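You operate a simulated robot arm through the tools that you are given. There is no shell and no other tool.

You are at the controls of a simulated robot arm. One attempt, no reset.

TASK
Close the two ink tins and stand the PAID and SENT stamps in the letter tray. Set down upright: paid stamp, sent stamp.

The check looks at the end state, three seconds after you hand in, the way a careful person would. Anything else that was tipped, shoved, dropped, spilled or broken makes it a failure.

THE ROBOT
A 7-joint arm with a two-finger parallel gripper, fixed in place. Base frame: the origin is on the floor under the middle of its stand, x ahead of it, y to its left, z up; the work surface is at about z = 0.76. Lengths are in m, angles in rad, forces in N, time in s.
With the tool pointing down near the work surface it reaches from about 0.1 to 0.66 m from the base axis. Its first joint turns from -1.152 to 1.152 rad. Payload 1.57 kg.
The tool frame sits at the grasp point between the pads (the TCP): z along the fingers, y along the line on which they close. The tips reach 0.03 m beyond it. Largest opening 0.08 m; finger width 0.017, thickness 0.012; the body of the gripper, 0.04 by 0.082 m, starts 0.08 m behind the TCP.
Orientation is told as [roll, pitch, yaw] about the base's x, y, z axes, in that order, counted from this pose: with the fingers straight down and closing along the base's y, the tool's x points along the base's -x, its y along +y and its z along -z.

THE INTERFACE
- The arm moves only by the tool step_arm. Its argument "deltas" is a list of rows, each an object (a shift or turn left out is 0, a gripper value left out holds the last) with "grip": the finger opening in m, from 0 to 0.08; "linear": the shift along the tool's x, y, z in m, a list of three; "turn": the turn, a rotation vector about the tool's x, y, z in rad, a list of three. In form: [{"grip": grip, "linear": [tx, ty, tz], "turn": [ax, ay, az]}, ...]. A call has 1 to 20 rows; each row shifts and turns the commanded pose from where the row before left it, along the tool's axes as they then stand. A row lasts 0.2 s, in which the tool goes at most 0.05 m and 0.15 rad; a call with a longer step from one row to the next is refused whole, and so is a gripper value outside its range. A pose out of reach is approached as far as the arm can. The call stops where the force on the tool passes 40 N (or 10 N more than at its start, if that is more) or the arm is blocked; 0.2 s more then pass. The fingers move at their own pace (about 0.072 m/s each) and stop on an object; they squeeze with about 29 N. The grip force told is the motor's: it shows also when the fingers shut on nothing. Time passes only in rows, and 0.2 s behind the last, so rows that do not move let the fingers close. It gives the time, the measured TCP pose, the force on the tool (base axes), the opening and the grip force at its end, in the units of the frame above (readings bear some noise), with the torque about the TCP (base axes, N m) and any sound that the robot's microphone picked up.
- Cameras (640 x 400 px; columns grow to the right, rows downward): "scene" is fixed at [0.0657, 0.4549, 1.4027]; the picture's right is [-0.57, -0.82, 0.00], its down [-0.62, 0.43, -0.66] and it looks along [0.55, -0.38, -0.75] (base axes); focal length 365 px, centre (320, 200). "wrist" rides on the gripper at [0.072, -0.007, -0.122] in the tool frame; the picture's right is [0.09, 1.00, 0.00], its down [-0.84, 0.08, -0.54] and it looks along [-0.54, 0.05, 0.84] (tool axes); focal length 238 px, centre (320, 200). There is no depth. A picture from a camera that has moved, and an enlarged one, comes with that camera's place and axes in the base frame and with its lens.
- get_image(camera): a new picture of that camera. The clock stands still meanwhile.
- enlarge(camera, box): a new picture of the part [left, top, right, bottom] of that camera's present view, enlarged. The clock stands still meanwhile.
- hand_in(): hands the job in; it is judged then, once.

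Places have to be worked out from the pictures, the camera data and where the tool is seen. Open the gripper and draw the arm clear of the work before you hand the job in, unless the task says otherwise.

The tools are called after ">>>" as a command line: name --argument value ..., lists and objects as JSON in quotes. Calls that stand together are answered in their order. step_arm: Moves the arm, as the interface text tells. Its arguments: {"type":"object","properties":{"deltas":{"type":"array"}},"required":["deltas"]} The other tools are called the same way: get_image (camera) takes a picture; enlarge (camera, box) takes an enlarged picture of a part of a camera's view; hand_in () hands the job in.

At the start:

```text
t: 0.0
tool_pos: [0.3369, 0.1965, 1.0873]
ee_rot: [0.0, 0.0, -0.001]
ft_force: [-0.4, 0.4, -0.5]
wrist_torque: [0.01, 0.01, 0.0]
opening: 0.0802
grasp_force: 0.0
```

scene: 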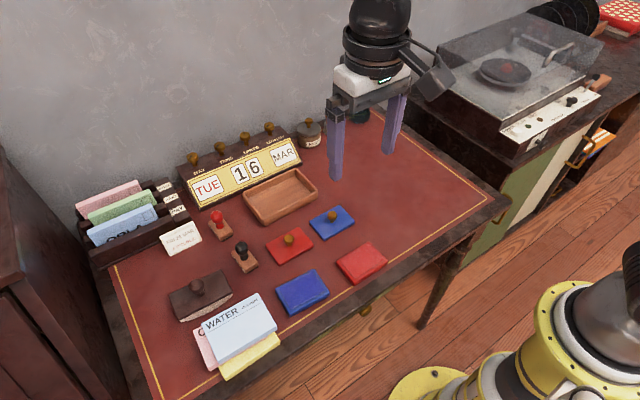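
wrist: 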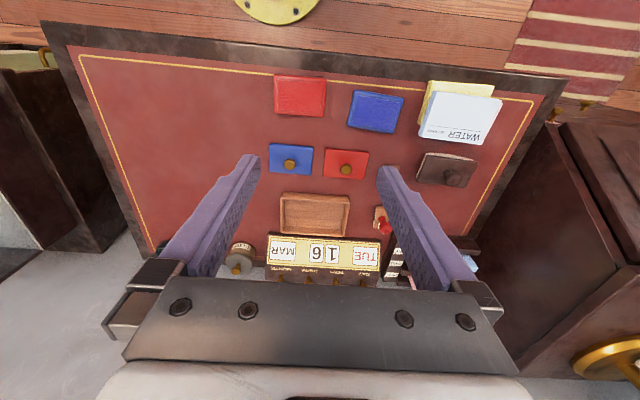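

I'll begin by looking closely at the desk with both cameras before moving anything.

>>> enlarge --camera "scene" --box '[160, 160, 400, 310]'

>>> enlarge --camera "scene" --box '[60, 100, 340, 275]'

>>> enlarge --camera "wrist" --box '[220, 60, 540, 260]'

```text
2.67 times, centred on (280, 235) of scene
camera zoom: at [0.0657, 0.4549, 1.4027], right [-0.57, -0.82, 0.0], down [-0.62, 0.43, -0.66], along [0.55, -0.38, -0.75], focal length 973 px, centre (427, 107)
```

zoom: 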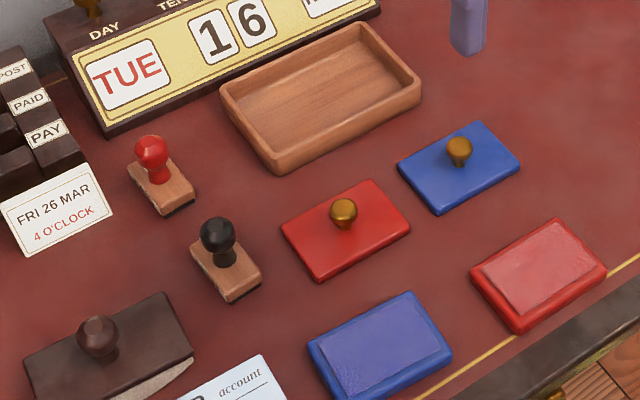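

```text
2.29 times, centred on (200, 188) of scene
camera zoom: at [0.0657, 0.4549, 1.4027], right [-0.57, -0.82, 0.0], down [-0.62, 0.43, -0.66], along [0.55, -0.38, -0.75], focal length 834 px, centre (594, 229)
```

zoom: 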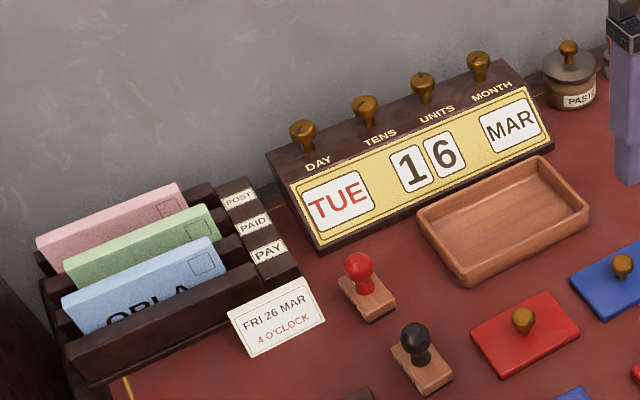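

```text
2.00 times, centred on (380, 160) of wrist
camera zoom: at [0.2654, 0.1911, 1.2096], right [-0.09, 1.0, 0.0], down [0.84, 0.08, 0.54], along [0.54, 0.05, -0.84], focal length 477 px, centre (200, 280)
```

zoom: 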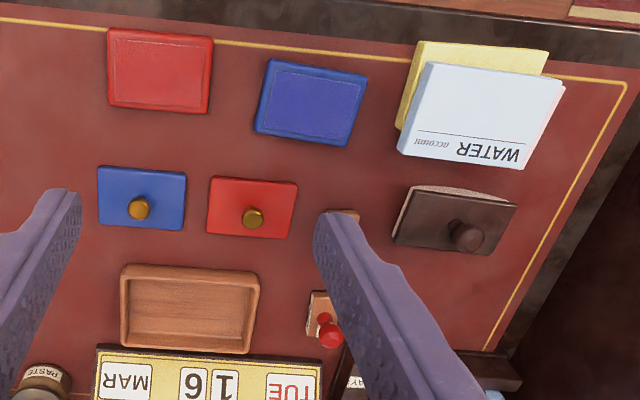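

The lids (blue and red, brass knobs) lie behind the opposite-coloured tins. I estimate red tin ≈(0.338,0.163), blue tin ≈(0.352,0.296), blue lid ≈(0.458,0.151), red lid ≈(0.458,0.260), black stamp ≈(0.478,0.354), red stamp ≈(0.573,0.358). I'll take tighter enlargements to refine these.

>>> enlarge --camera "scene" --box '[196, 200, 276, 280]'

>>> enlarge --camera "scene" --box '[260, 200, 360, 265]'

>>> enlarge --camera "scene" --box '[270, 235, 400, 320]'

>>> enlarge --camera "scene" --box '[235, 160, 330, 230]'

```text
5.00 times, centred on (236, 240) of scene
camera zoom: at [0.0657, 0.4549, 1.4027], right [-0.57, -0.82, 0.0], down [-0.62, 0.43, -0.66], along [0.55, -0.38, -0.75], focal length 1825 px, centre (740, 0)
```

zoom: 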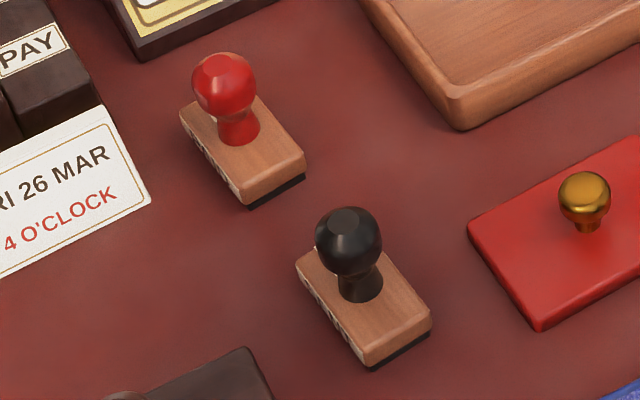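

```text
6.15 times, centred on (310, 232) of scene
camera zoom: at [0.0657, 0.4549, 1.4027], right [-0.57, -0.82, 0.0], down [-0.62, 0.43, -0.66], along [0.55, -0.38, -0.75], focal length 2246 px, centre (382, 0)
```

zoom: 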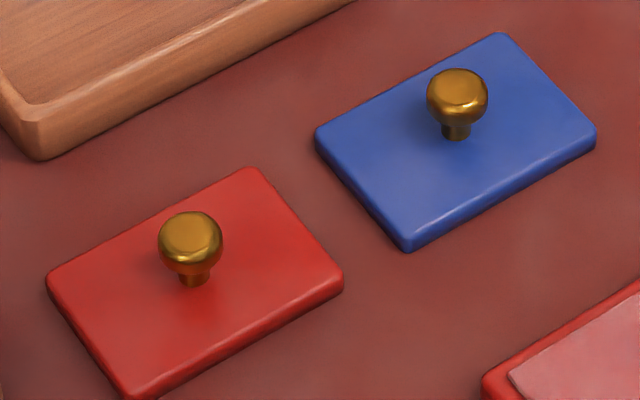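

```text
4.71 times, centred on (335, 278) of scene
camera zoom: at [0.0657, 0.4549, 1.4027], right [-0.57, -0.82, 0.0], down [-0.62, 0.43, -0.66], along [0.55, -0.38, -0.75], focal length 1718 px, centre (249, -165)
```

zoom: 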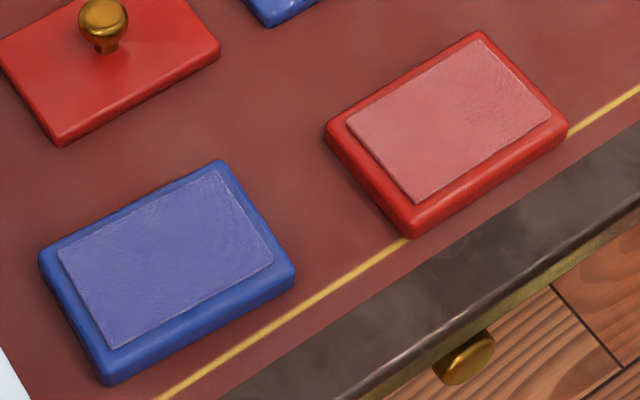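

```text
5.71 times, centred on (282, 195) of scene
camera zoom: at [0.0657, 0.4549, 1.4027], right [-0.57, -0.82, 0.0], down [-0.62, 0.43, -0.66], along [0.55, -0.38, -0.75], focal length 2086 px, centre (534, 229)
```

zoom: 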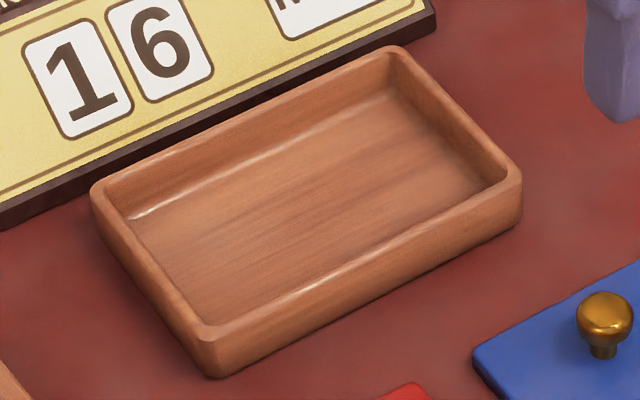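

The scene geometry gives blue lid knob ≈(0.460,0.151) with its head at z≈0.79, red lid knob ≈(0.461,0.259), red tin ≈(0.339,0.164) and blue tin ≈(0.355,0.295) with a yaw of about -0.07. I move above the blue lid first, with a moderate opening, to verify with the wrist camera.

>>> step_arm --deltas '[{"grip": 0.05, "linear": [-0.02045, -0.00767, 0.0312]}, {"linear": [-0.02045, -0.00767, 0.0312]}, {"linear": [-0.02045, -0.00767, 0.0312]}, {"linear": [-0.02045, -0.00767, 0.0312]}, {"linear": [-0.02045, -0.00767, 0.0312]}, {"linear": [-0.02045, -0.00767, 0.0312]}, {}, {}]'

>>> get_image --camera "wrist"

>>> get_image --camera "scene"

```text
t: 1.8
tool_pos: [0.4591, 0.1522, 0.9011]
ee_rot: [0.0, 0.001, 0.0]
ft_force: [-0.2, -0.6, -0.7]
wrist_torque: [-0.02, -0.02, 0.01]
opening: 0.0499
grasp_force: 0.1
```

```text
taken
camera wrist: at [0.3879, 0.1451, 1.0234], right [-0.09, 1.0, 0.0], down [0.84, 0.08, 0.54], along [0.54, 0.05, -0.84], focal length 238 px, centre (320, 200)
```

wrist: 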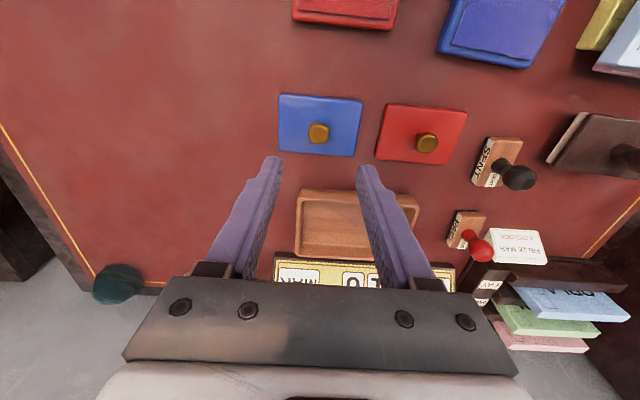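

```text
taken
```

scene: 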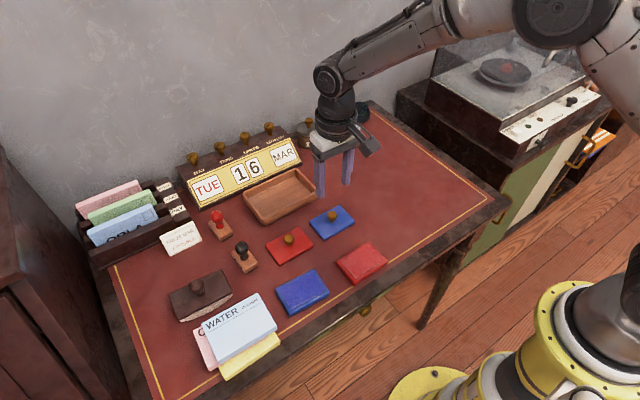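

The wrist view agrees: blue knob at ≈(0.4595,0.150), and the black-knob stamp reads SENT. I descend to z≈0.811 around the blue knob and look before closing.

>>> step_arm --deltas '[{"linear": [-0.0004, -0.002, 0.03]}, {"linear": [0, 0, 0.03]}, {"linear": [0, 0, 0.02]}, {"linear": [0, 0, 0.01]}, {}]'

>>> get_image --camera "wrist"

>>> enlarge --camera "scene" --box '[260, 170, 400, 258]'

```text
t: 3.0
tool_pos: [0.46, 0.1495, 0.8104]
ee_rot: [0.0, -0.002, 0.001]
ft_force: [0.0, 0.2, 0.7]
wrist_torque: [0.0, 0.02, 0.02]
opening: 0.05
grasp_force: 0.1
```

```text
taken
camera wrist: at [0.3894, 0.1433, 0.9322], right [-0.09, 1.0, 0.0], down [0.84, 0.08, 0.54], along [0.54, 0.05, -0.84], focal length 238 px, centre (320, 200)
```

wrist: 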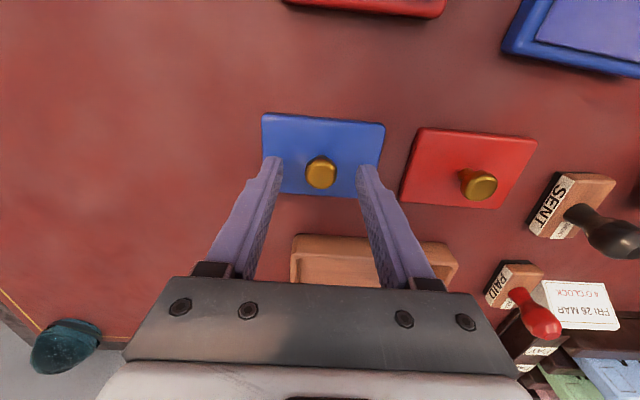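

```text
4.55 times, centred on (330, 214) of scene
camera zoom: at [0.0657, 0.4549, 1.4027], right [-0.57, -0.82, 0.0], down [-0.62, 0.43, -0.66], along [0.55, -0.38, -0.75], focal length 1659 px, centre (274, 136)
```

zoom: 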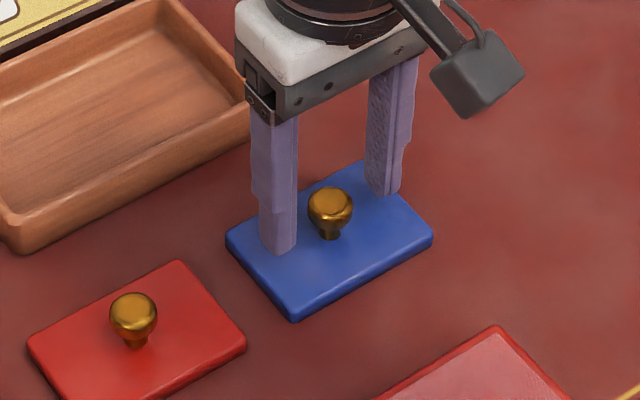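

The knob sits centred between the fingers with clearance above the lid. I close on it and wait for the fingers to settle.

>>> step_arm --deltas '[{"grip": 0.0}, {}, {}, {}]'

>>> enlarge --camera "scene" --box '[260, 170, 400, 258]'

```text
t: 4.0
tool_pos: [0.4607, 0.1493, 0.8105]
ee_rot: [0.001, 0.001, 0.0]
ft_force: [0.2, -0.5, 0.4]
wrist_torque: [0.0, 0.03, -0.01]
opening: 0.0206
grasp_force: 29.3
```

```text
4.55 times, centred on (330, 214) of scene
camera zoom: at [0.0657, 0.4549, 1.4027], right [-0.57, -0.82, 0.0], down [-0.62, 0.43, -0.66], along [0.55, -0.38, -0.75], focal length 1659 px, centre (274, 136)
```

zoom: 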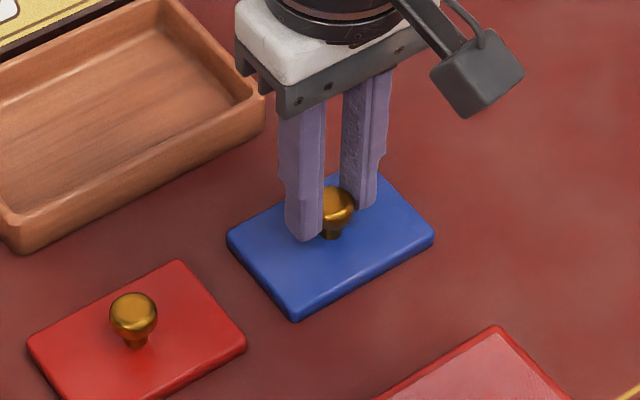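

The fingers hold the knob at 20.6 mm with 29 N. I lift slowly by about 3 cm and check that the lid hangs level.

>>> step_arm --deltas '[{"linear": [0, 0, -0.005]}, {"linear": [0, 0, -0.01]}, {"linear": [0, 0, -0.015]}, {}]'

>>> enlarge --camera "scene" --box '[260, 170, 400, 258]'

>>> get_image --camera "wrist"

```text
t: 5.0
tool_pos: [0.4589, 0.1488, 0.8402]
ee_rot: [0.0, 0.0, 0.002]
ft_force: [0.1, -1.1, 0.0]
wrist_torque: [0.0, -0.01, 0.0]
opening: 0.0204
grasp_force: 29.0
```

```text
4.55 times, centred on (330, 214) of scene
camera zoom: at [0.0657, 0.4549, 1.4027], right [-0.57, -0.82, 0.0], down [-0.62, 0.43, -0.66], along [0.55, -0.38, -0.75], focal length 1659 px, centre (274, 136)
```

zoom: 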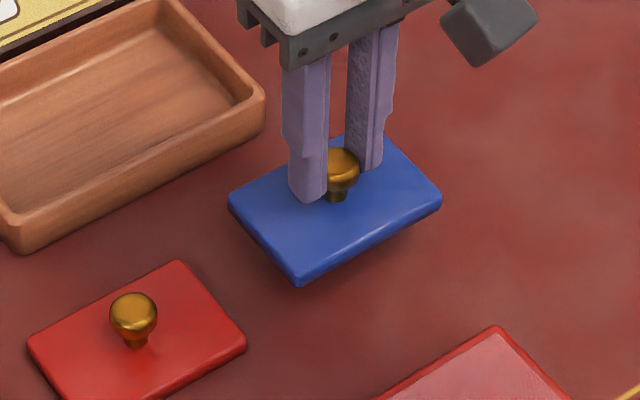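

```text
taken
camera wrist: at [0.3875, 0.143, 0.9626], right [-0.09, 1.0, 0.0], down [0.84, 0.08, 0.54], along [0.54, 0.05, -0.84], focal length 238 px, centre (320, 200)
```

wrist: 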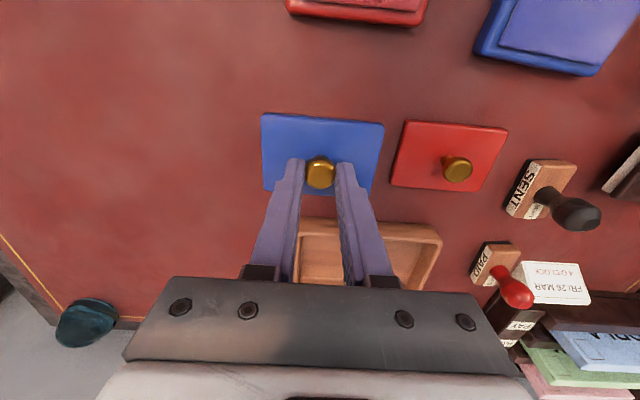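

The lid hangs level. I raise it and pull back to around (0.40,0.15,0.93), so the wrist camera sees both tins unobstructed at the top of its picture for a refined position.

>>> step_arm --deltas '[{"linear": [0, 0, -0.03]}, {"linear": [0, 0, -0.03]}, {"linear": [0, 0, -0.03]}, {"linear": [0.03, 0, 0]}, {"linear": [0.029, 0, 0]}, {}]'

>>> get_image --camera "wrist"

>>> enlarge --camera "wrist" --box '[270, 0, 590, 200]'

```text
t: 6.4
tool_pos: [0.4004, 0.1484, 0.9299]
ee_rot: [0.0, 0.0, 0.0]
ft_force: [0.8, 0.4, -0.7]
wrist_torque: [0.01, 0.01, 0.01]
opening: 0.0202
grasp_force: 28.7
```

```text
taken
camera wrist: at [0.329, 0.1423, 1.052], right [-0.09, 1.0, 0.0], down [0.84, 0.08, 0.54], along [0.54, 0.05, -0.84], focal length 238 px, centre (320, 200)
```

wrist: 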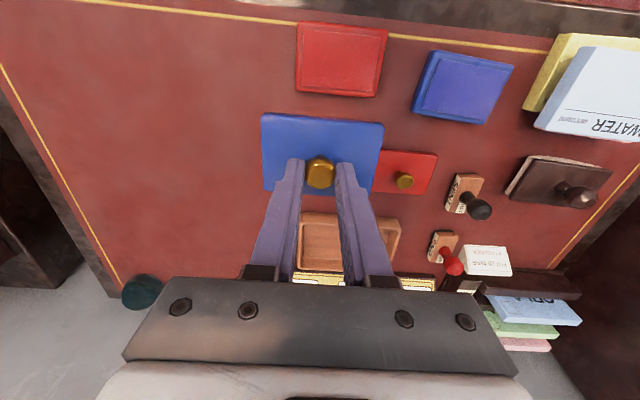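

```text
2.00 times, centred on (430, 100) of wrist
camera zoom: at [0.329, 0.1423, 1.052], right [-0.09, 1.0, 0.0], down [0.84, 0.08, 0.54], along [0.54, 0.05, -0.84], focal length 477 px, centre (100, 400)
```

zoom: 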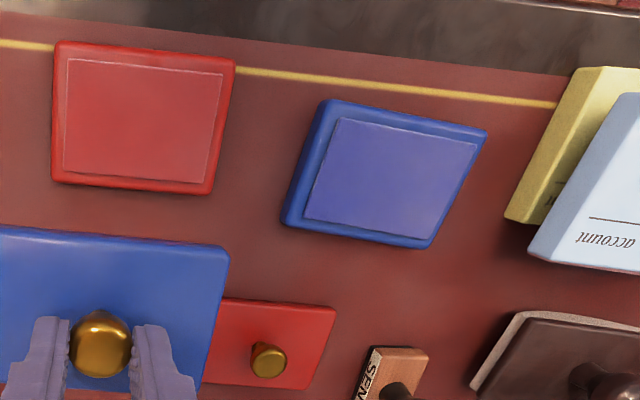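

Combining both cameras: blue tin centre ≈(0.355,0.2955), yaw ≈-0.07; red tin centre ≈(0.340,0.1635), yaw ≈0. I carry the blue lid over the blue tin at z 0.93, turn it to match, and then lower to about 1.5 cm above the tin for a check.

>>> step_arm --deltas '[{"linear": [0.0111, 0.0368, 0]}, {"linear": [0.0111, 0.0368, 0]}, {"linear": [0.0111, 0.0368, 0]}, {"linear": [0.0111, 0.0368, 0]}, {"turn": [0, 0, 0.07]}, {"linear": [0, 0, 0.03]}, {"linear": [0, 0, 0.03]}, {"linear": [0, 0, 0.02]}, {}]'

>>> enlarge --camera "scene" --box '[240, 220, 384, 310]'

>>> get_image --camera "wrist"

```text
t: 8.4
tool_pos: [0.3574, 0.2963, 0.8509]
ee_rot: [0.0, 0.0, -0.069]
ft_force: [0.4, 1.0, -0.1]
wrist_torque: [-0.01, -0.03, -0.01]
opening: 0.0202
grasp_force: 29.1
```

```text
4.44 times, centred on (312, 265) of scene
camera zoom: at [0.0657, 0.4549, 1.4027], right [-0.57, -0.82, 0.0], down [-0.62, 0.43, -0.66], along [0.55, -0.38, -0.75], focal length 1622 px, centre (356, -89)
```

zoom: 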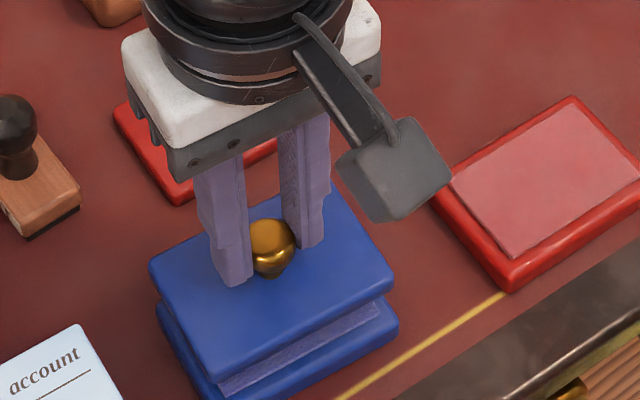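

```text
taken
camera wrist: at [0.2853, 0.2952, 0.9724], right [-0.02, 1.0, 0.0], down [0.84, 0.02, 0.54], along [0.54, 0.01, -0.84], focal length 238 px, centre (320, 200)
```

wrist: 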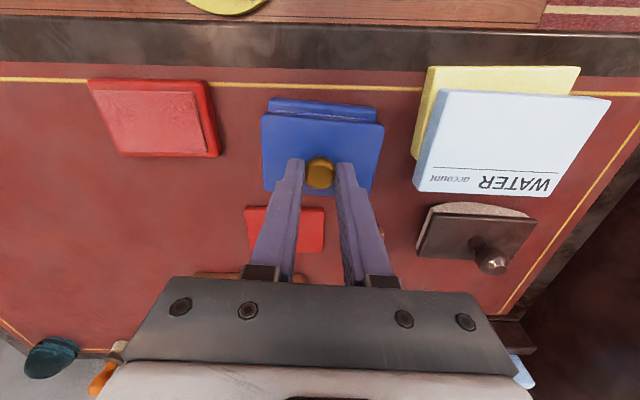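

The lid sits nearly above the tin. I lower another 1.4 cm, still clear, and zoom in on the edges to compare their alignment.

>>> step_arm --deltas '[{"linear": [0, 0, 0.008]}, {"linear": [0, 0, 0.006]}, {}, {}]'

>>> enlarge --camera "scene" --box '[265, 260, 337, 320]'

>>> enlarge --camera "wrist" --box '[240, 80, 400, 200]'

```text
t: 9.4
tool_pos: [0.3559, 0.2963, 0.837]
ee_rot: [0.0, 0.0, -0.069]
ft_force: [0.1, -0.3, 0.3]
wrist_torque: [-0.02, 0.02, 0.01]
opening: 0.0202
grasp_force: 29.5
```

```text
6.67 times, centred on (301, 290) of scene
camera zoom: at [0.0657, 0.4549, 1.4027], right [-0.57, -0.82, 0.0], down [-0.62, 0.43, -0.66], along [0.55, -0.38, -0.75], focal length 2433 px, centre (447, -400)
```

zoom: 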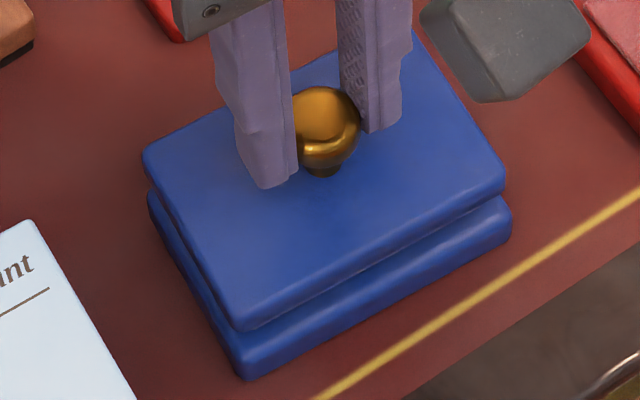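

```text
3.33 times, centred on (320, 140) of wrist
camera zoom: at [0.285, 0.2947, 0.9585], right [-0.02, 1.0, 0.0], down [0.84, 0.02, 0.54], along [0.54, 0.01, -0.84], focal length 794 px, centre (320, 400)
```

zoom: 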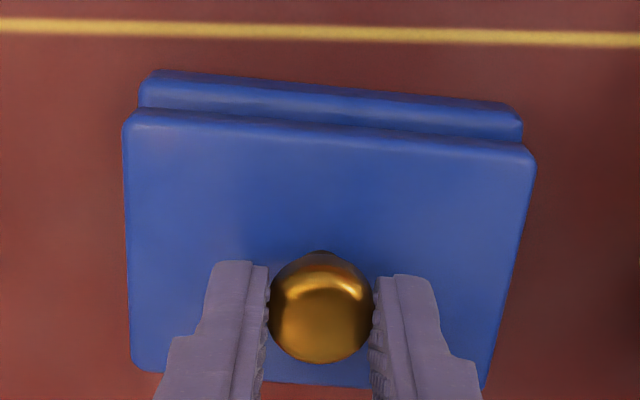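

Edges match in yaw and sideways; the lid is perhaps 1 mm too far in +x. I shift 1 mm toward the base and lower in small steps, watching the force.

>>> step_arm --deltas '[{"linear": [0.001, 0, 0.002]}, {"linear": [0, 0, 0.002]}, {"linear": [0, 0, 0.0015]}, {"linear": [0, 0, 0.001]}, {}]'

>>> enlarge --camera "scene" --box '[265, 260, 337, 320]'

```text
t: 10.6
tool_pos: [0.3545, 0.2971, 0.8305]
ee_rot: [-0.001, 0.001, -0.07]
ft_force: [-1.2, -0.9, -0.6]
wrist_torque: [0.0, 0.0, -0.02]
opening: 0.0203
grasp_force: 29.2
```

```text
6.67 times, centred on (301, 290) of scene
camera zoom: at [0.0657, 0.4549, 1.4027], right [-0.57, -0.82, 0.0], down [-0.62, 0.43, -0.66], along [0.55, -0.38, -0.75], focal length 2433 px, centre (447, -400)
```

zoom: 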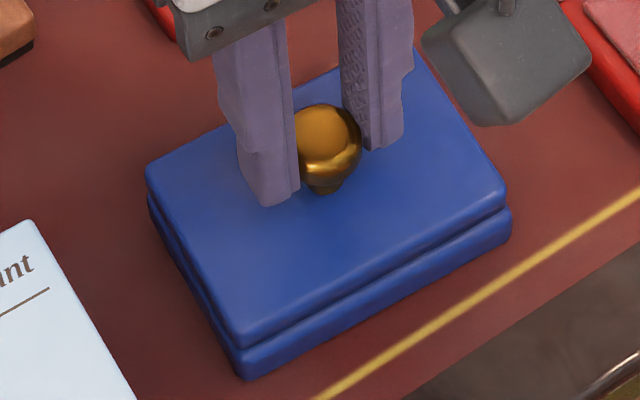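

Nearly seated, with no contact force yet. I continue in 1 mm steps.

>>> step_arm --deltas '[{"linear": [0, 0, 0.001]}, {"linear": [0, 0, 0.001]}, {"linear": [0, 0, 0.001]}, {}]'

>>> enlarge --camera "scene" --box '[265, 260, 337, 320]'

```text
t: 11.6
tool_pos: [0.3548, 0.2974, 0.8267]
ee_rot: [0.001, 0.002, -0.069]
ft_force: [0.2, -1.0, -0.7]
wrist_torque: [0.0, -0.01, -0.01]
opening: 0.0206
grasp_force: 29.1
```

```text
6.67 times, centred on (301, 290) of scene
camera zoom: at [0.0657, 0.4549, 1.4027], right [-0.57, -0.82, 0.0], down [-0.62, 0.43, -0.66], along [0.55, -0.38, -0.75], focal length 2433 px, centre (447, -400)
```

zoom: 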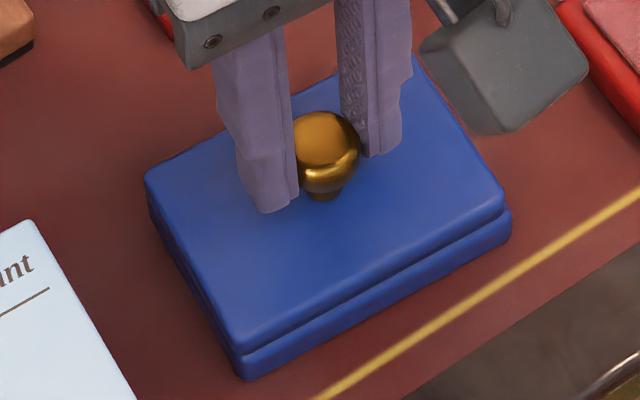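

Still no contact force, and the gap continues to close. I keep lowering in 1 mm steps.

>>> step_arm --deltas '[{"linear": [0, 0, 0.001]}, {"linear": [0, 0, 0.001]}, {}]'

>>> enlarge --camera "scene" --box '[265, 260, 337, 320]'

```text
t: 12.4
tool_pos: [0.3559, 0.2966, 0.8268]
ee_rot: [-0.002, 0.0, -0.069]
ft_force: [-9.2, -16.3, 34.4]
wrist_torque: [-0.48, 0.27, -0.06]
opening: 0.0206
grasp_force: 28.9
heard: snap
```

```text
6.67 times, centred on (301, 290) of scene
camera zoom: at [0.0651, 0.4542, 1.4029], right [-0.57, -0.82, 0.0], down [-0.62, 0.43, -0.66], along [0.55, -0.38, -0.75], focal length 2433 px, centre (447, -400)
```

zoom: 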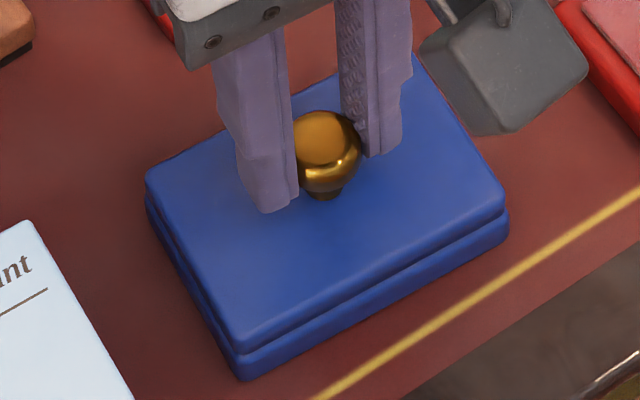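

A snap was heard and the force rose to about 34 N, so the lid appears to have latched onto the tin. I relax the downward command by 2 mm to unload, then open the fingers.

>>> step_arm --deltas '[{"linear": [0, 0, -0.001]}, {"linear": [0, 0, -0.001]}, {}]'

>>> enlarge --camera "scene" --box '[265, 260, 337, 320]'

```text
t: 13.2
tool_pos: [0.3556, 0.2964, 0.8271]
ee_rot: [-0.001, 0.0, -0.069]
ft_force: [0.3, -8.0, 12.2]
wrist_torque: [-0.23, -0.09, 0.03]
opening: 0.0206
grasp_force: 28.8
```

```text
6.67 times, centred on (301, 290) of scene
camera zoom: at [0.0655, 0.4546, 1.4028], right [-0.57, -0.82, 0.0], down [-0.62, 0.43, -0.66], along [0.55, -0.38, -0.75], focal length 2433 px, centre (447, -400)
```

zoom: 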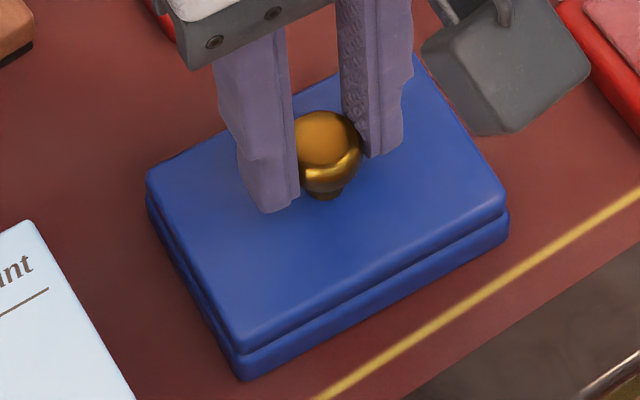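

The load is down to 12 N. I raise one more millimetre to unload, then open to 5 cm and back straight up.

>>> step_arm --deltas '[{"linear": [0, -0.0005, -0.001]}, {}, {"grip": 0.05}, {}, {}]'

>>> enlarge --camera "scene" --box '[265, 260, 337, 320]'

```text
t: 14.4
tool_pos: [0.3544, 0.2959, 0.8298]
ee_rot: [0.001, -0.002, -0.069]
ft_force: [0.8, 0.1, 0.4]
wrist_torque: [0.0, 0.01, 0.01]
opening: 0.0502
grasp_force: 0.1
```

```text
6.67 times, centred on (301, 290) of scene
camera zoom: at [0.0657, 0.4549, 1.4027], right [-0.57, -0.82, 0.0], down [-0.62, 0.43, -0.66], along [0.55, -0.38, -0.75], focal length 2433 px, centre (447, -400)
```

zoom: 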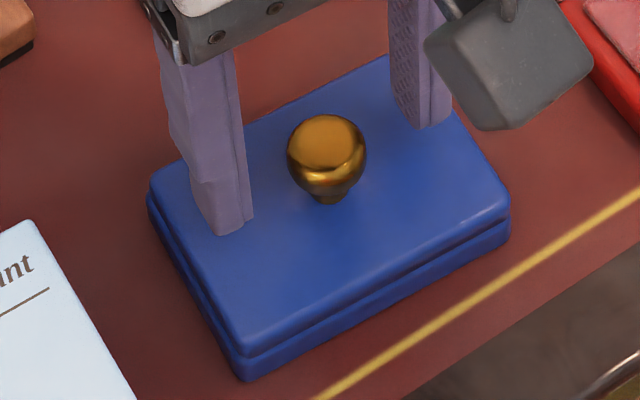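

The lid sits flush, with the seam even and no residual force. I go straight up, undo the yaw, and move above the red lid knob at ≈(0.4597,0.2587).

>>> step_arm --deltas '[{"linear": [0, 0, -0.02]}, {"linear": [0, 0, -0.03]}, {"linear": [0, 0, -0.03]}, {"turn": [0, 0, -0.069]}, {"linear": [-0.0351, -0.0124, 0]}, {"linear": [-0.0351, -0.0124, 0]}, {"linear": [-0.0351, -0.0124, 0]}, {}, {}]'

>>> get_image --camera "wrist"

>>> get_image --camera "scene"

```text
t: 16.4
tool_pos: [0.4584, 0.2571, 0.9075]
ee_rot: [0.002, -0.001, -0.002]
ft_force: [-0.3, 0.3, 0.4]
wrist_torque: [0.0, -0.02, 0.0]
opening: 0.0498
grasp_force: 0.0
```

```text
taken
camera wrist: at [0.3888, 0.252, 1.0289], right [-0.09, 1.0, 0.0], down [0.84, 0.08, 0.54], along [0.54, 0.05, -0.84], focal length 238 px, centre (320, 200)
```

wrist: 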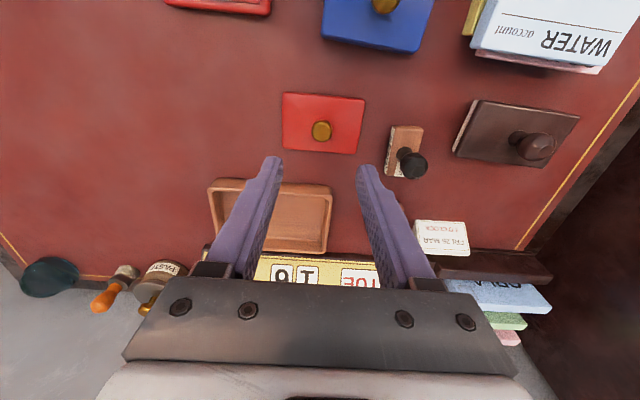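

```text
taken
```

scene: 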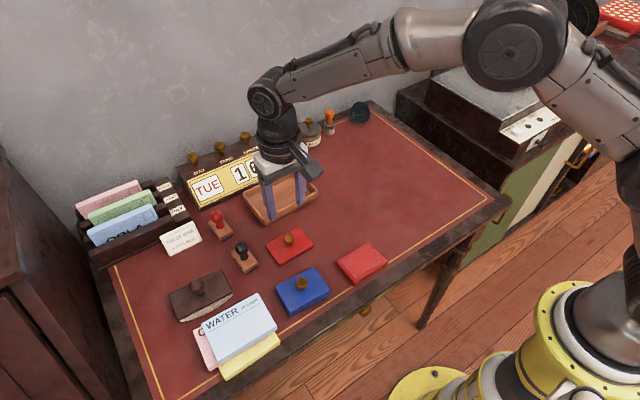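

The wrist view puts the red knob at ≈(0.4597,0.2593), nearly dead centre. I nudge y by 1 mm, descend to z≈0.8105, and close.

>>> step_arm --deltas '[{"linear": [0, 0.001, 0.03]}, {"linear": [0, 0, 0.03]}, {"linear": [0, 0, 0.025]}, {"linear": [0, 0, 0.012]}, {}]'

>>> enlarge --camera "scene" --box '[230, 195, 350, 275]'

>>> enlarge --camera "wrist" --box '[240, 80, 400, 200]'

```text
t: 17.6
tool_pos: [0.4601, 0.2605, 0.8108]
ee_rot: [0.001, 0.0, -0.002]
ft_force: [0.1, 0.1, 0.0]
wrist_torque: [0.02, -0.01, 0.02]
opening: 0.05
grasp_force: 0.1
```

```text
5.00 times, centred on (290, 235) of scene
camera zoom: at [0.0657, 0.4549, 1.4027], right [-0.57, -0.82, 0.0], down [-0.62, 0.43, -0.66], along [0.55, -0.38, -0.75], focal length 1825 px, centre (470, 25)
```

zoom: 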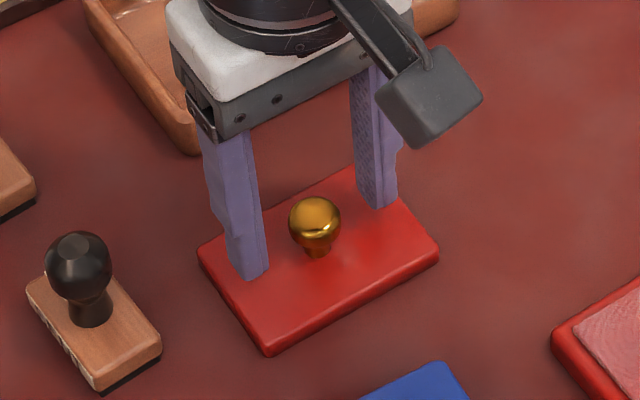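

```text
3.33 times, centred on (320, 140) of wrist
camera zoom: at [0.3893, 0.2541, 0.9321], right [-0.09, 1.0, 0.0], down [0.84, 0.08, 0.54], along [0.54, 0.05, -0.84], focal length 794 px, centre (320, 400)
```

zoom: 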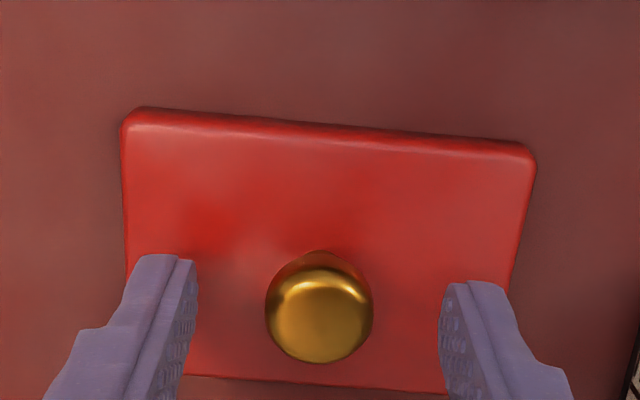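

The red lid sits in the tool view exactly as the blue one did. I close and lift, then retreat to a spot where the red tin is visible.

>>> step_arm --deltas '[{"grip": 0.0}, {}, {}, {}, {"linear": [0, 0, -0.005]}, {"linear": [0, 0, -0.01]}, {"linear": [0, 0, -0.025]}, {"linear": [0, 0, -0.04]}, {"linear": [0, 0, -0.04]}, {}]'

>>> get_image --camera "wrist"

>>> enlarge --camera "wrist" --box '[130, 0, 290, 100]'

```text
t: 19.8
tool_pos: [0.4614, 0.2594, 0.9315]
ee_rot: [0.0, -0.001, -0.001]
ft_force: [0.3, -0.1, -1.8]
wrist_torque: [-0.02, 0.01, 0.04]
opening: 0.0203
grasp_force: 29.3
```

```text
taken
camera wrist: at [0.3893, 0.2536, 1.053], right [-0.09, 1.0, 0.0], down [0.84, 0.08, 0.54], along [0.54, 0.05, -0.84], focal length 238 px, centre (320, 200)
```

wrist: 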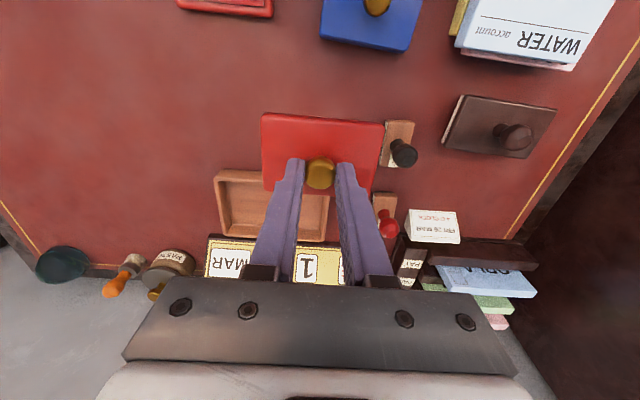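

```text
4.00 times, centred on (210, 50) of wrist
camera zoom: at [0.3893, 0.2536, 1.053], right [-0.09, 1.0, 0.0], down [0.84, 0.08, 0.54], along [0.54, 0.05, -0.84], focal length 953 px, centre (760, 800)
```

zoom: 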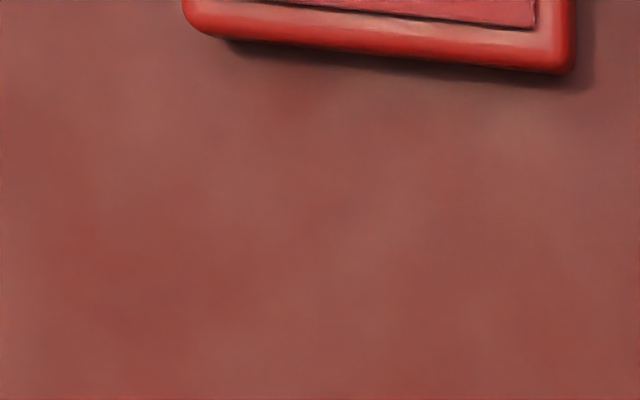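

The red lid is held level. I carry it over the red tin at ≈(0.3405,0.1635) and lower to about 1.4 cm above the tin for an alignment check.

>>> step_arm --deltas '[{"linear": [0.0302, -0.0239, 0]}, {"linear": [0.0302, -0.0239, 0]}, {"linear": [0.0302, -0.0239, 0]}, {"linear": [0.0302, -0.0239, 0]}, {}, {"linear": [0, 0, 0.03]}, {"linear": [0, 0, 0.03]}, {"linear": [0, 0, 0.02]}, {"linear": [0, 0, 0.009]}, {}, {}]'

>>> enlarge --camera "scene" --box '[320, 230, 400, 290]'

>>> enlarge --camera "wrist" --box '[240, 80, 400, 200]'

```text
t: 22.2
tool_pos: [0.3381, 0.1651, 0.8422]
ee_rot: [-0.001, 0.0, -0.003]
ft_force: [0.2, -0.7, -0.2]
wrist_torque: [0.0, -0.02, 0.0]
opening: 0.0204
grasp_force: 28.9
```

```text
6.67 times, centred on (360, 260) of scene
camera zoom: at [0.0657, 0.4549, 1.4027], right [-0.57, -0.82, 0.0], down [-0.62, 0.43, -0.66], along [0.55, -0.38, -0.75], focal length 2433 px, centre (53, -200)
```

zoom: 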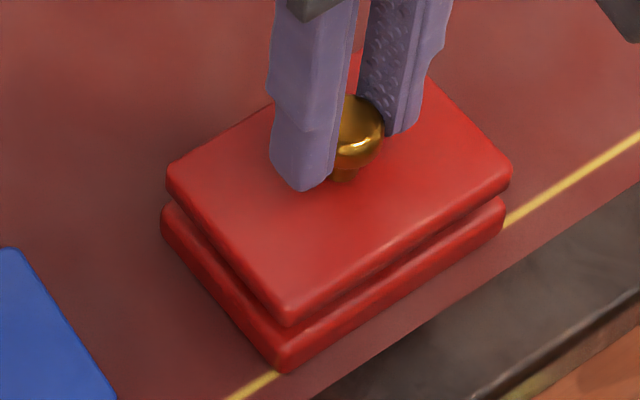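

```text
3.33 times, centred on (320, 140) of wrist
camera zoom: at [0.2676, 0.1585, 0.9631], right [-0.09, 1.0, 0.0], down [0.84, 0.08, 0.54], along [0.54, 0.05, -0.84], focal length 794 px, centre (320, 400)
```

zoom: 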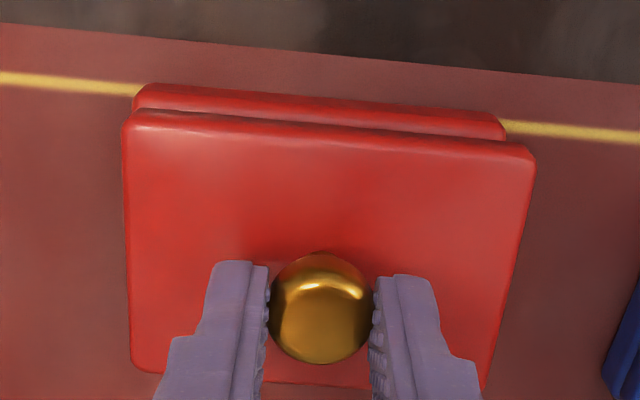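

The tin lies about 2.2 mm further to -y than the lid, and the lid should go about 1 mm further ahead with a very slight yaw of +0.01. I apply this, lower a little, and check again.

>>> step_arm --deltas '[{"linear": [-0.001, -0.0022, 0], "turn": [0, 0, -0.01]}, {"linear": [0, 0, 0.005]}, {}, {}]'

>>> enlarge --camera "scene" --box '[320, 230, 400, 290]'

>>> enlarge --camera "wrist" --box '[240, 80, 400, 200]'

```text
t: 23.2
tool_pos: [0.3398, 0.1618, 0.8383]
ee_rot: [0.001, 0.0, 0.008]
ft_force: [-0.2, -0.1, -0.3]
wrist_torque: [-0.01, -0.01, -0.03]
opening: 0.0205
grasp_force: 28.9
```

```text
6.67 times, centred on (360, 260) of scene
camera zoom: at [0.0657, 0.4549, 1.4027], right [-0.57, -0.82, 0.0], down [-0.62, 0.43, -0.66], along [0.55, -0.38, -0.75], focal length 2433 px, centre (53, -200)
```

zoom: 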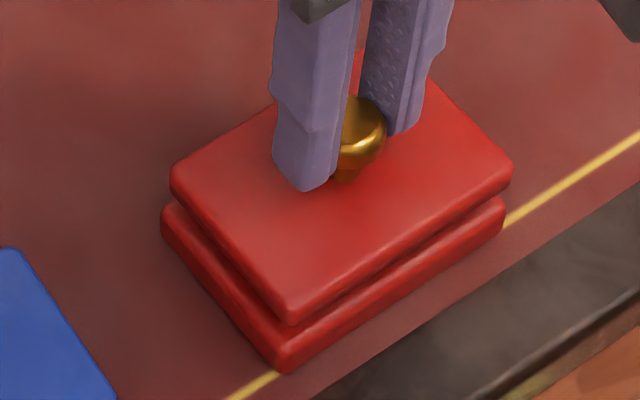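

```text
3.33 times, centred on (320, 140) of wrist
camera zoom: at [0.2693, 0.1551, 0.9588], right [-0.1, 0.99, 0.0], down [0.84, 0.08, 0.54], along [0.54, 0.05, -0.84], focal length 794 px, centre (320, 400)
```

zoom: 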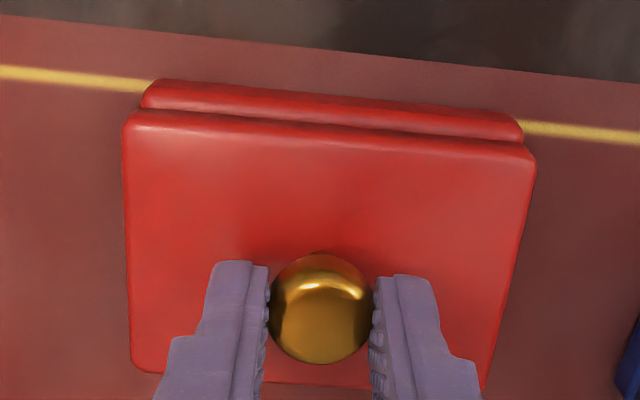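

The alignment now closely matches the blue lid before it snapped; about 1 mm more in +x is needed. I apply it and lower toward contact in small steps.

>>> step_arm --deltas '[{"linear": [-0.001, 0, 0.002]}, {"linear": [0, 0, 0.002]}, {"linear": [0, 0, 0.002]}, {"linear": [0, 0, 0.002]}, {}]'

>>> enlarge --camera "scene" --box '[320, 230, 400, 290]'

>>> enlarge --camera "wrist" --box '[240, 80, 400, 200]'

```text
t: 24.4
tool_pos: [0.3403, 0.1621, 0.8305]
ee_rot: [0.001, 0.0, 0.01]
ft_force: [-0.1, 0.0, -0.5]
wrist_torque: [0.01, 0.0, 0.0]
opening: 0.0203
grasp_force: 29.4
```

```text
6.67 times, centred on (360, 260) of scene
camera zoom: at [0.0657, 0.4549, 1.4027], right [-0.57, -0.82, 0.0], down [-0.62, 0.43, -0.66], along [0.55, -0.38, -0.75], focal length 2433 px, centre (53, -200)
```

zoom: 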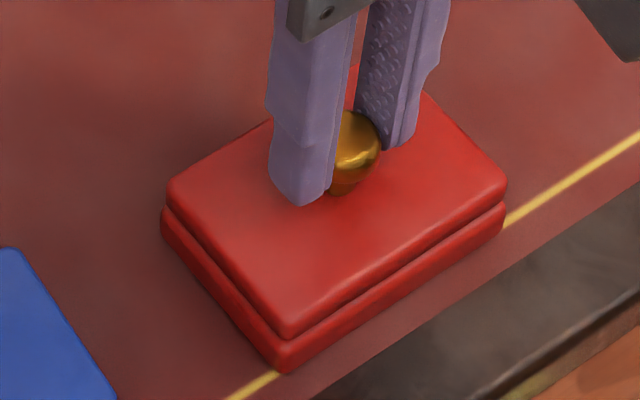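

```text
3.33 times, centred on (320, 140) of wrist
camera zoom: at [0.2697, 0.1557, 0.9511], right [-0.1, 0.99, 0.0], down [0.84, 0.09, 0.54], along [0.54, 0.05, -0.84], focal length 794 px, centre (320, 400)
```

zoom: 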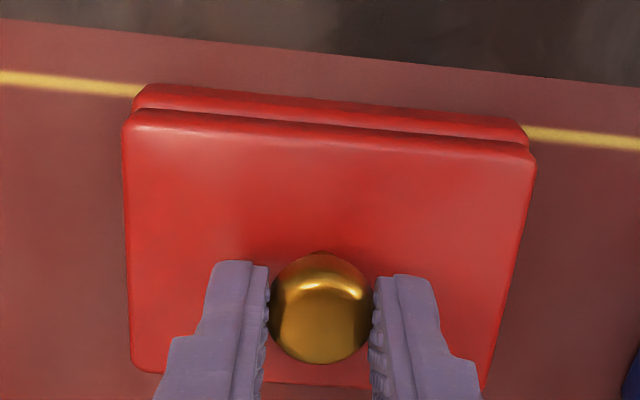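

Edges align well now. I press down in 1 mm steps until it snaps, with the 40 N stop as a guard.

>>> step_arm --deltas '[{"linear": [0, 0, 0.001]}, {"linear": [0, 0, 0.001]}, {"linear": [0, 0, 0.001]}, {"linear": [0, 0, 0.001]}, {}]'

>>> enlarge --camera "scene" --box '[320, 230, 400, 290]'

```text
t: 25.6
tool_pos: [0.3414, 0.1616, 0.8263]
ee_rot: [0.003, -0.001, 0.008]
ft_force: [-15.3, 3.5, 31.6]
wrist_torque: [0.1, 0.38, 0.02]
opening: 0.0202
grasp_force: 29.7
heard: snap
```

```text
6.67 times, centred on (360, 260) of scene
camera zoom: at [0.065, 0.4548, 1.4027], right [-0.57, -0.82, 0.0], down [-0.62, 0.43, -0.66], along [0.55, -0.38, -0.75], focal length 2433 px, centre (53, -200)
```

zoom: 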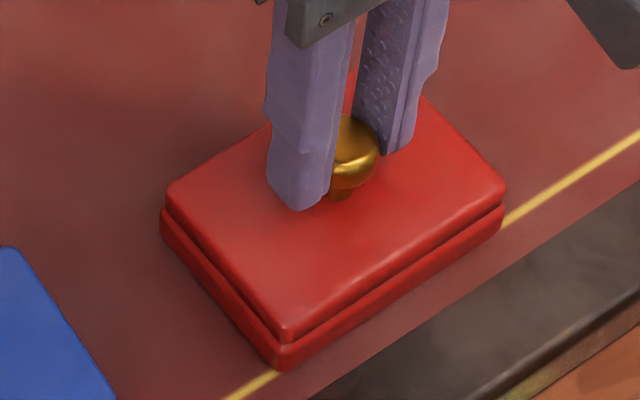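

The red lid snapped too. I relieve the load (back up 2 mm and ease x by under 1 mm), then open the fingers.

>>> step_arm --deltas '[{"linear": [0.0005, 0, -0.001]}, {"linear": [0.0003, 0, -0.001]}, {"linear": [0, 0, -0.0005]}, {}]'

```text
t: 26.6
tool_pos: [0.3386, 0.161, 0.8258]
ee_rot: [-0.001, 0.003, 0.01]
ft_force: [0.4, -0.3, -0.3]
wrist_torque: [-0.04, 0.01, 0.01]
opening: 0.0202
grasp_force: 29.1
heard: snap
```

A second snap sounded while unloading. I look closely to see whether the lid is still seated before doing anything else.

>>> enlarge --camera "scene" --box '[320, 230, 400, 290]'

>>> enlarge --camera "wrist" --box '[240, 80, 400, 200]'

>>> enlarge --camera "scene" --box '[265, 230, 400, 320]'

```text
6.67 times, centred on (360, 260) of scene
camera zoom: at [0.0657, 0.4549, 1.4027], right [-0.57, -0.82, 0.0], down [-0.62, 0.43, -0.66], along [0.55, -0.38, -0.75], focal length 2433 px, centre (53, -200)
```

zoom: 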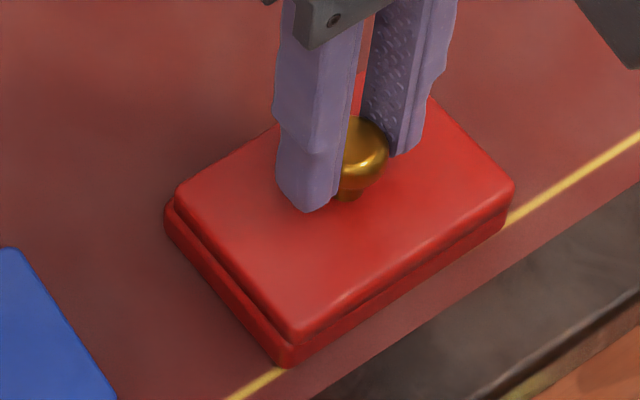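

```text
3.33 times, centred on (320, 140) of wrist
camera zoom: at [0.2686, 0.1543, 0.9483], right [-0.1, 0.99, 0.0], down [0.84, 0.09, 0.54], along [0.54, 0.05, -0.84], focal length 794 px, centre (320, 400)
```

zoom: 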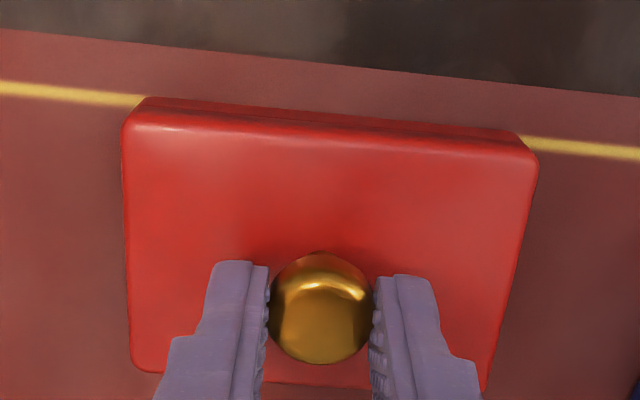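

```text
4.44 times, centred on (332, 275) of scene
camera zoom: at [0.0657, 0.4549, 1.4027], right [-0.57, -0.82, 0.0], down [-0.62, 0.43, -0.66], along [0.55, -0.38, -0.75], focal length 1622 px, centre (264, -133)
```

zoom: 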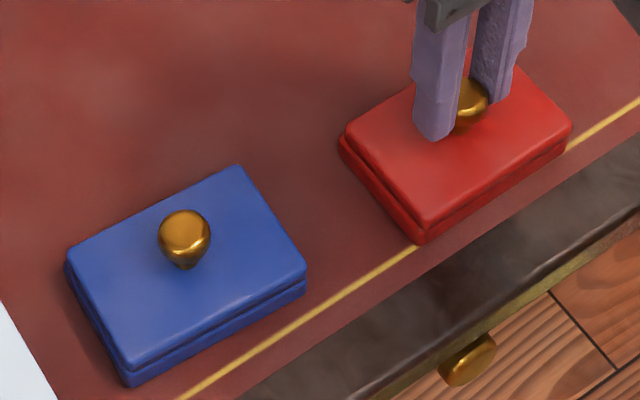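

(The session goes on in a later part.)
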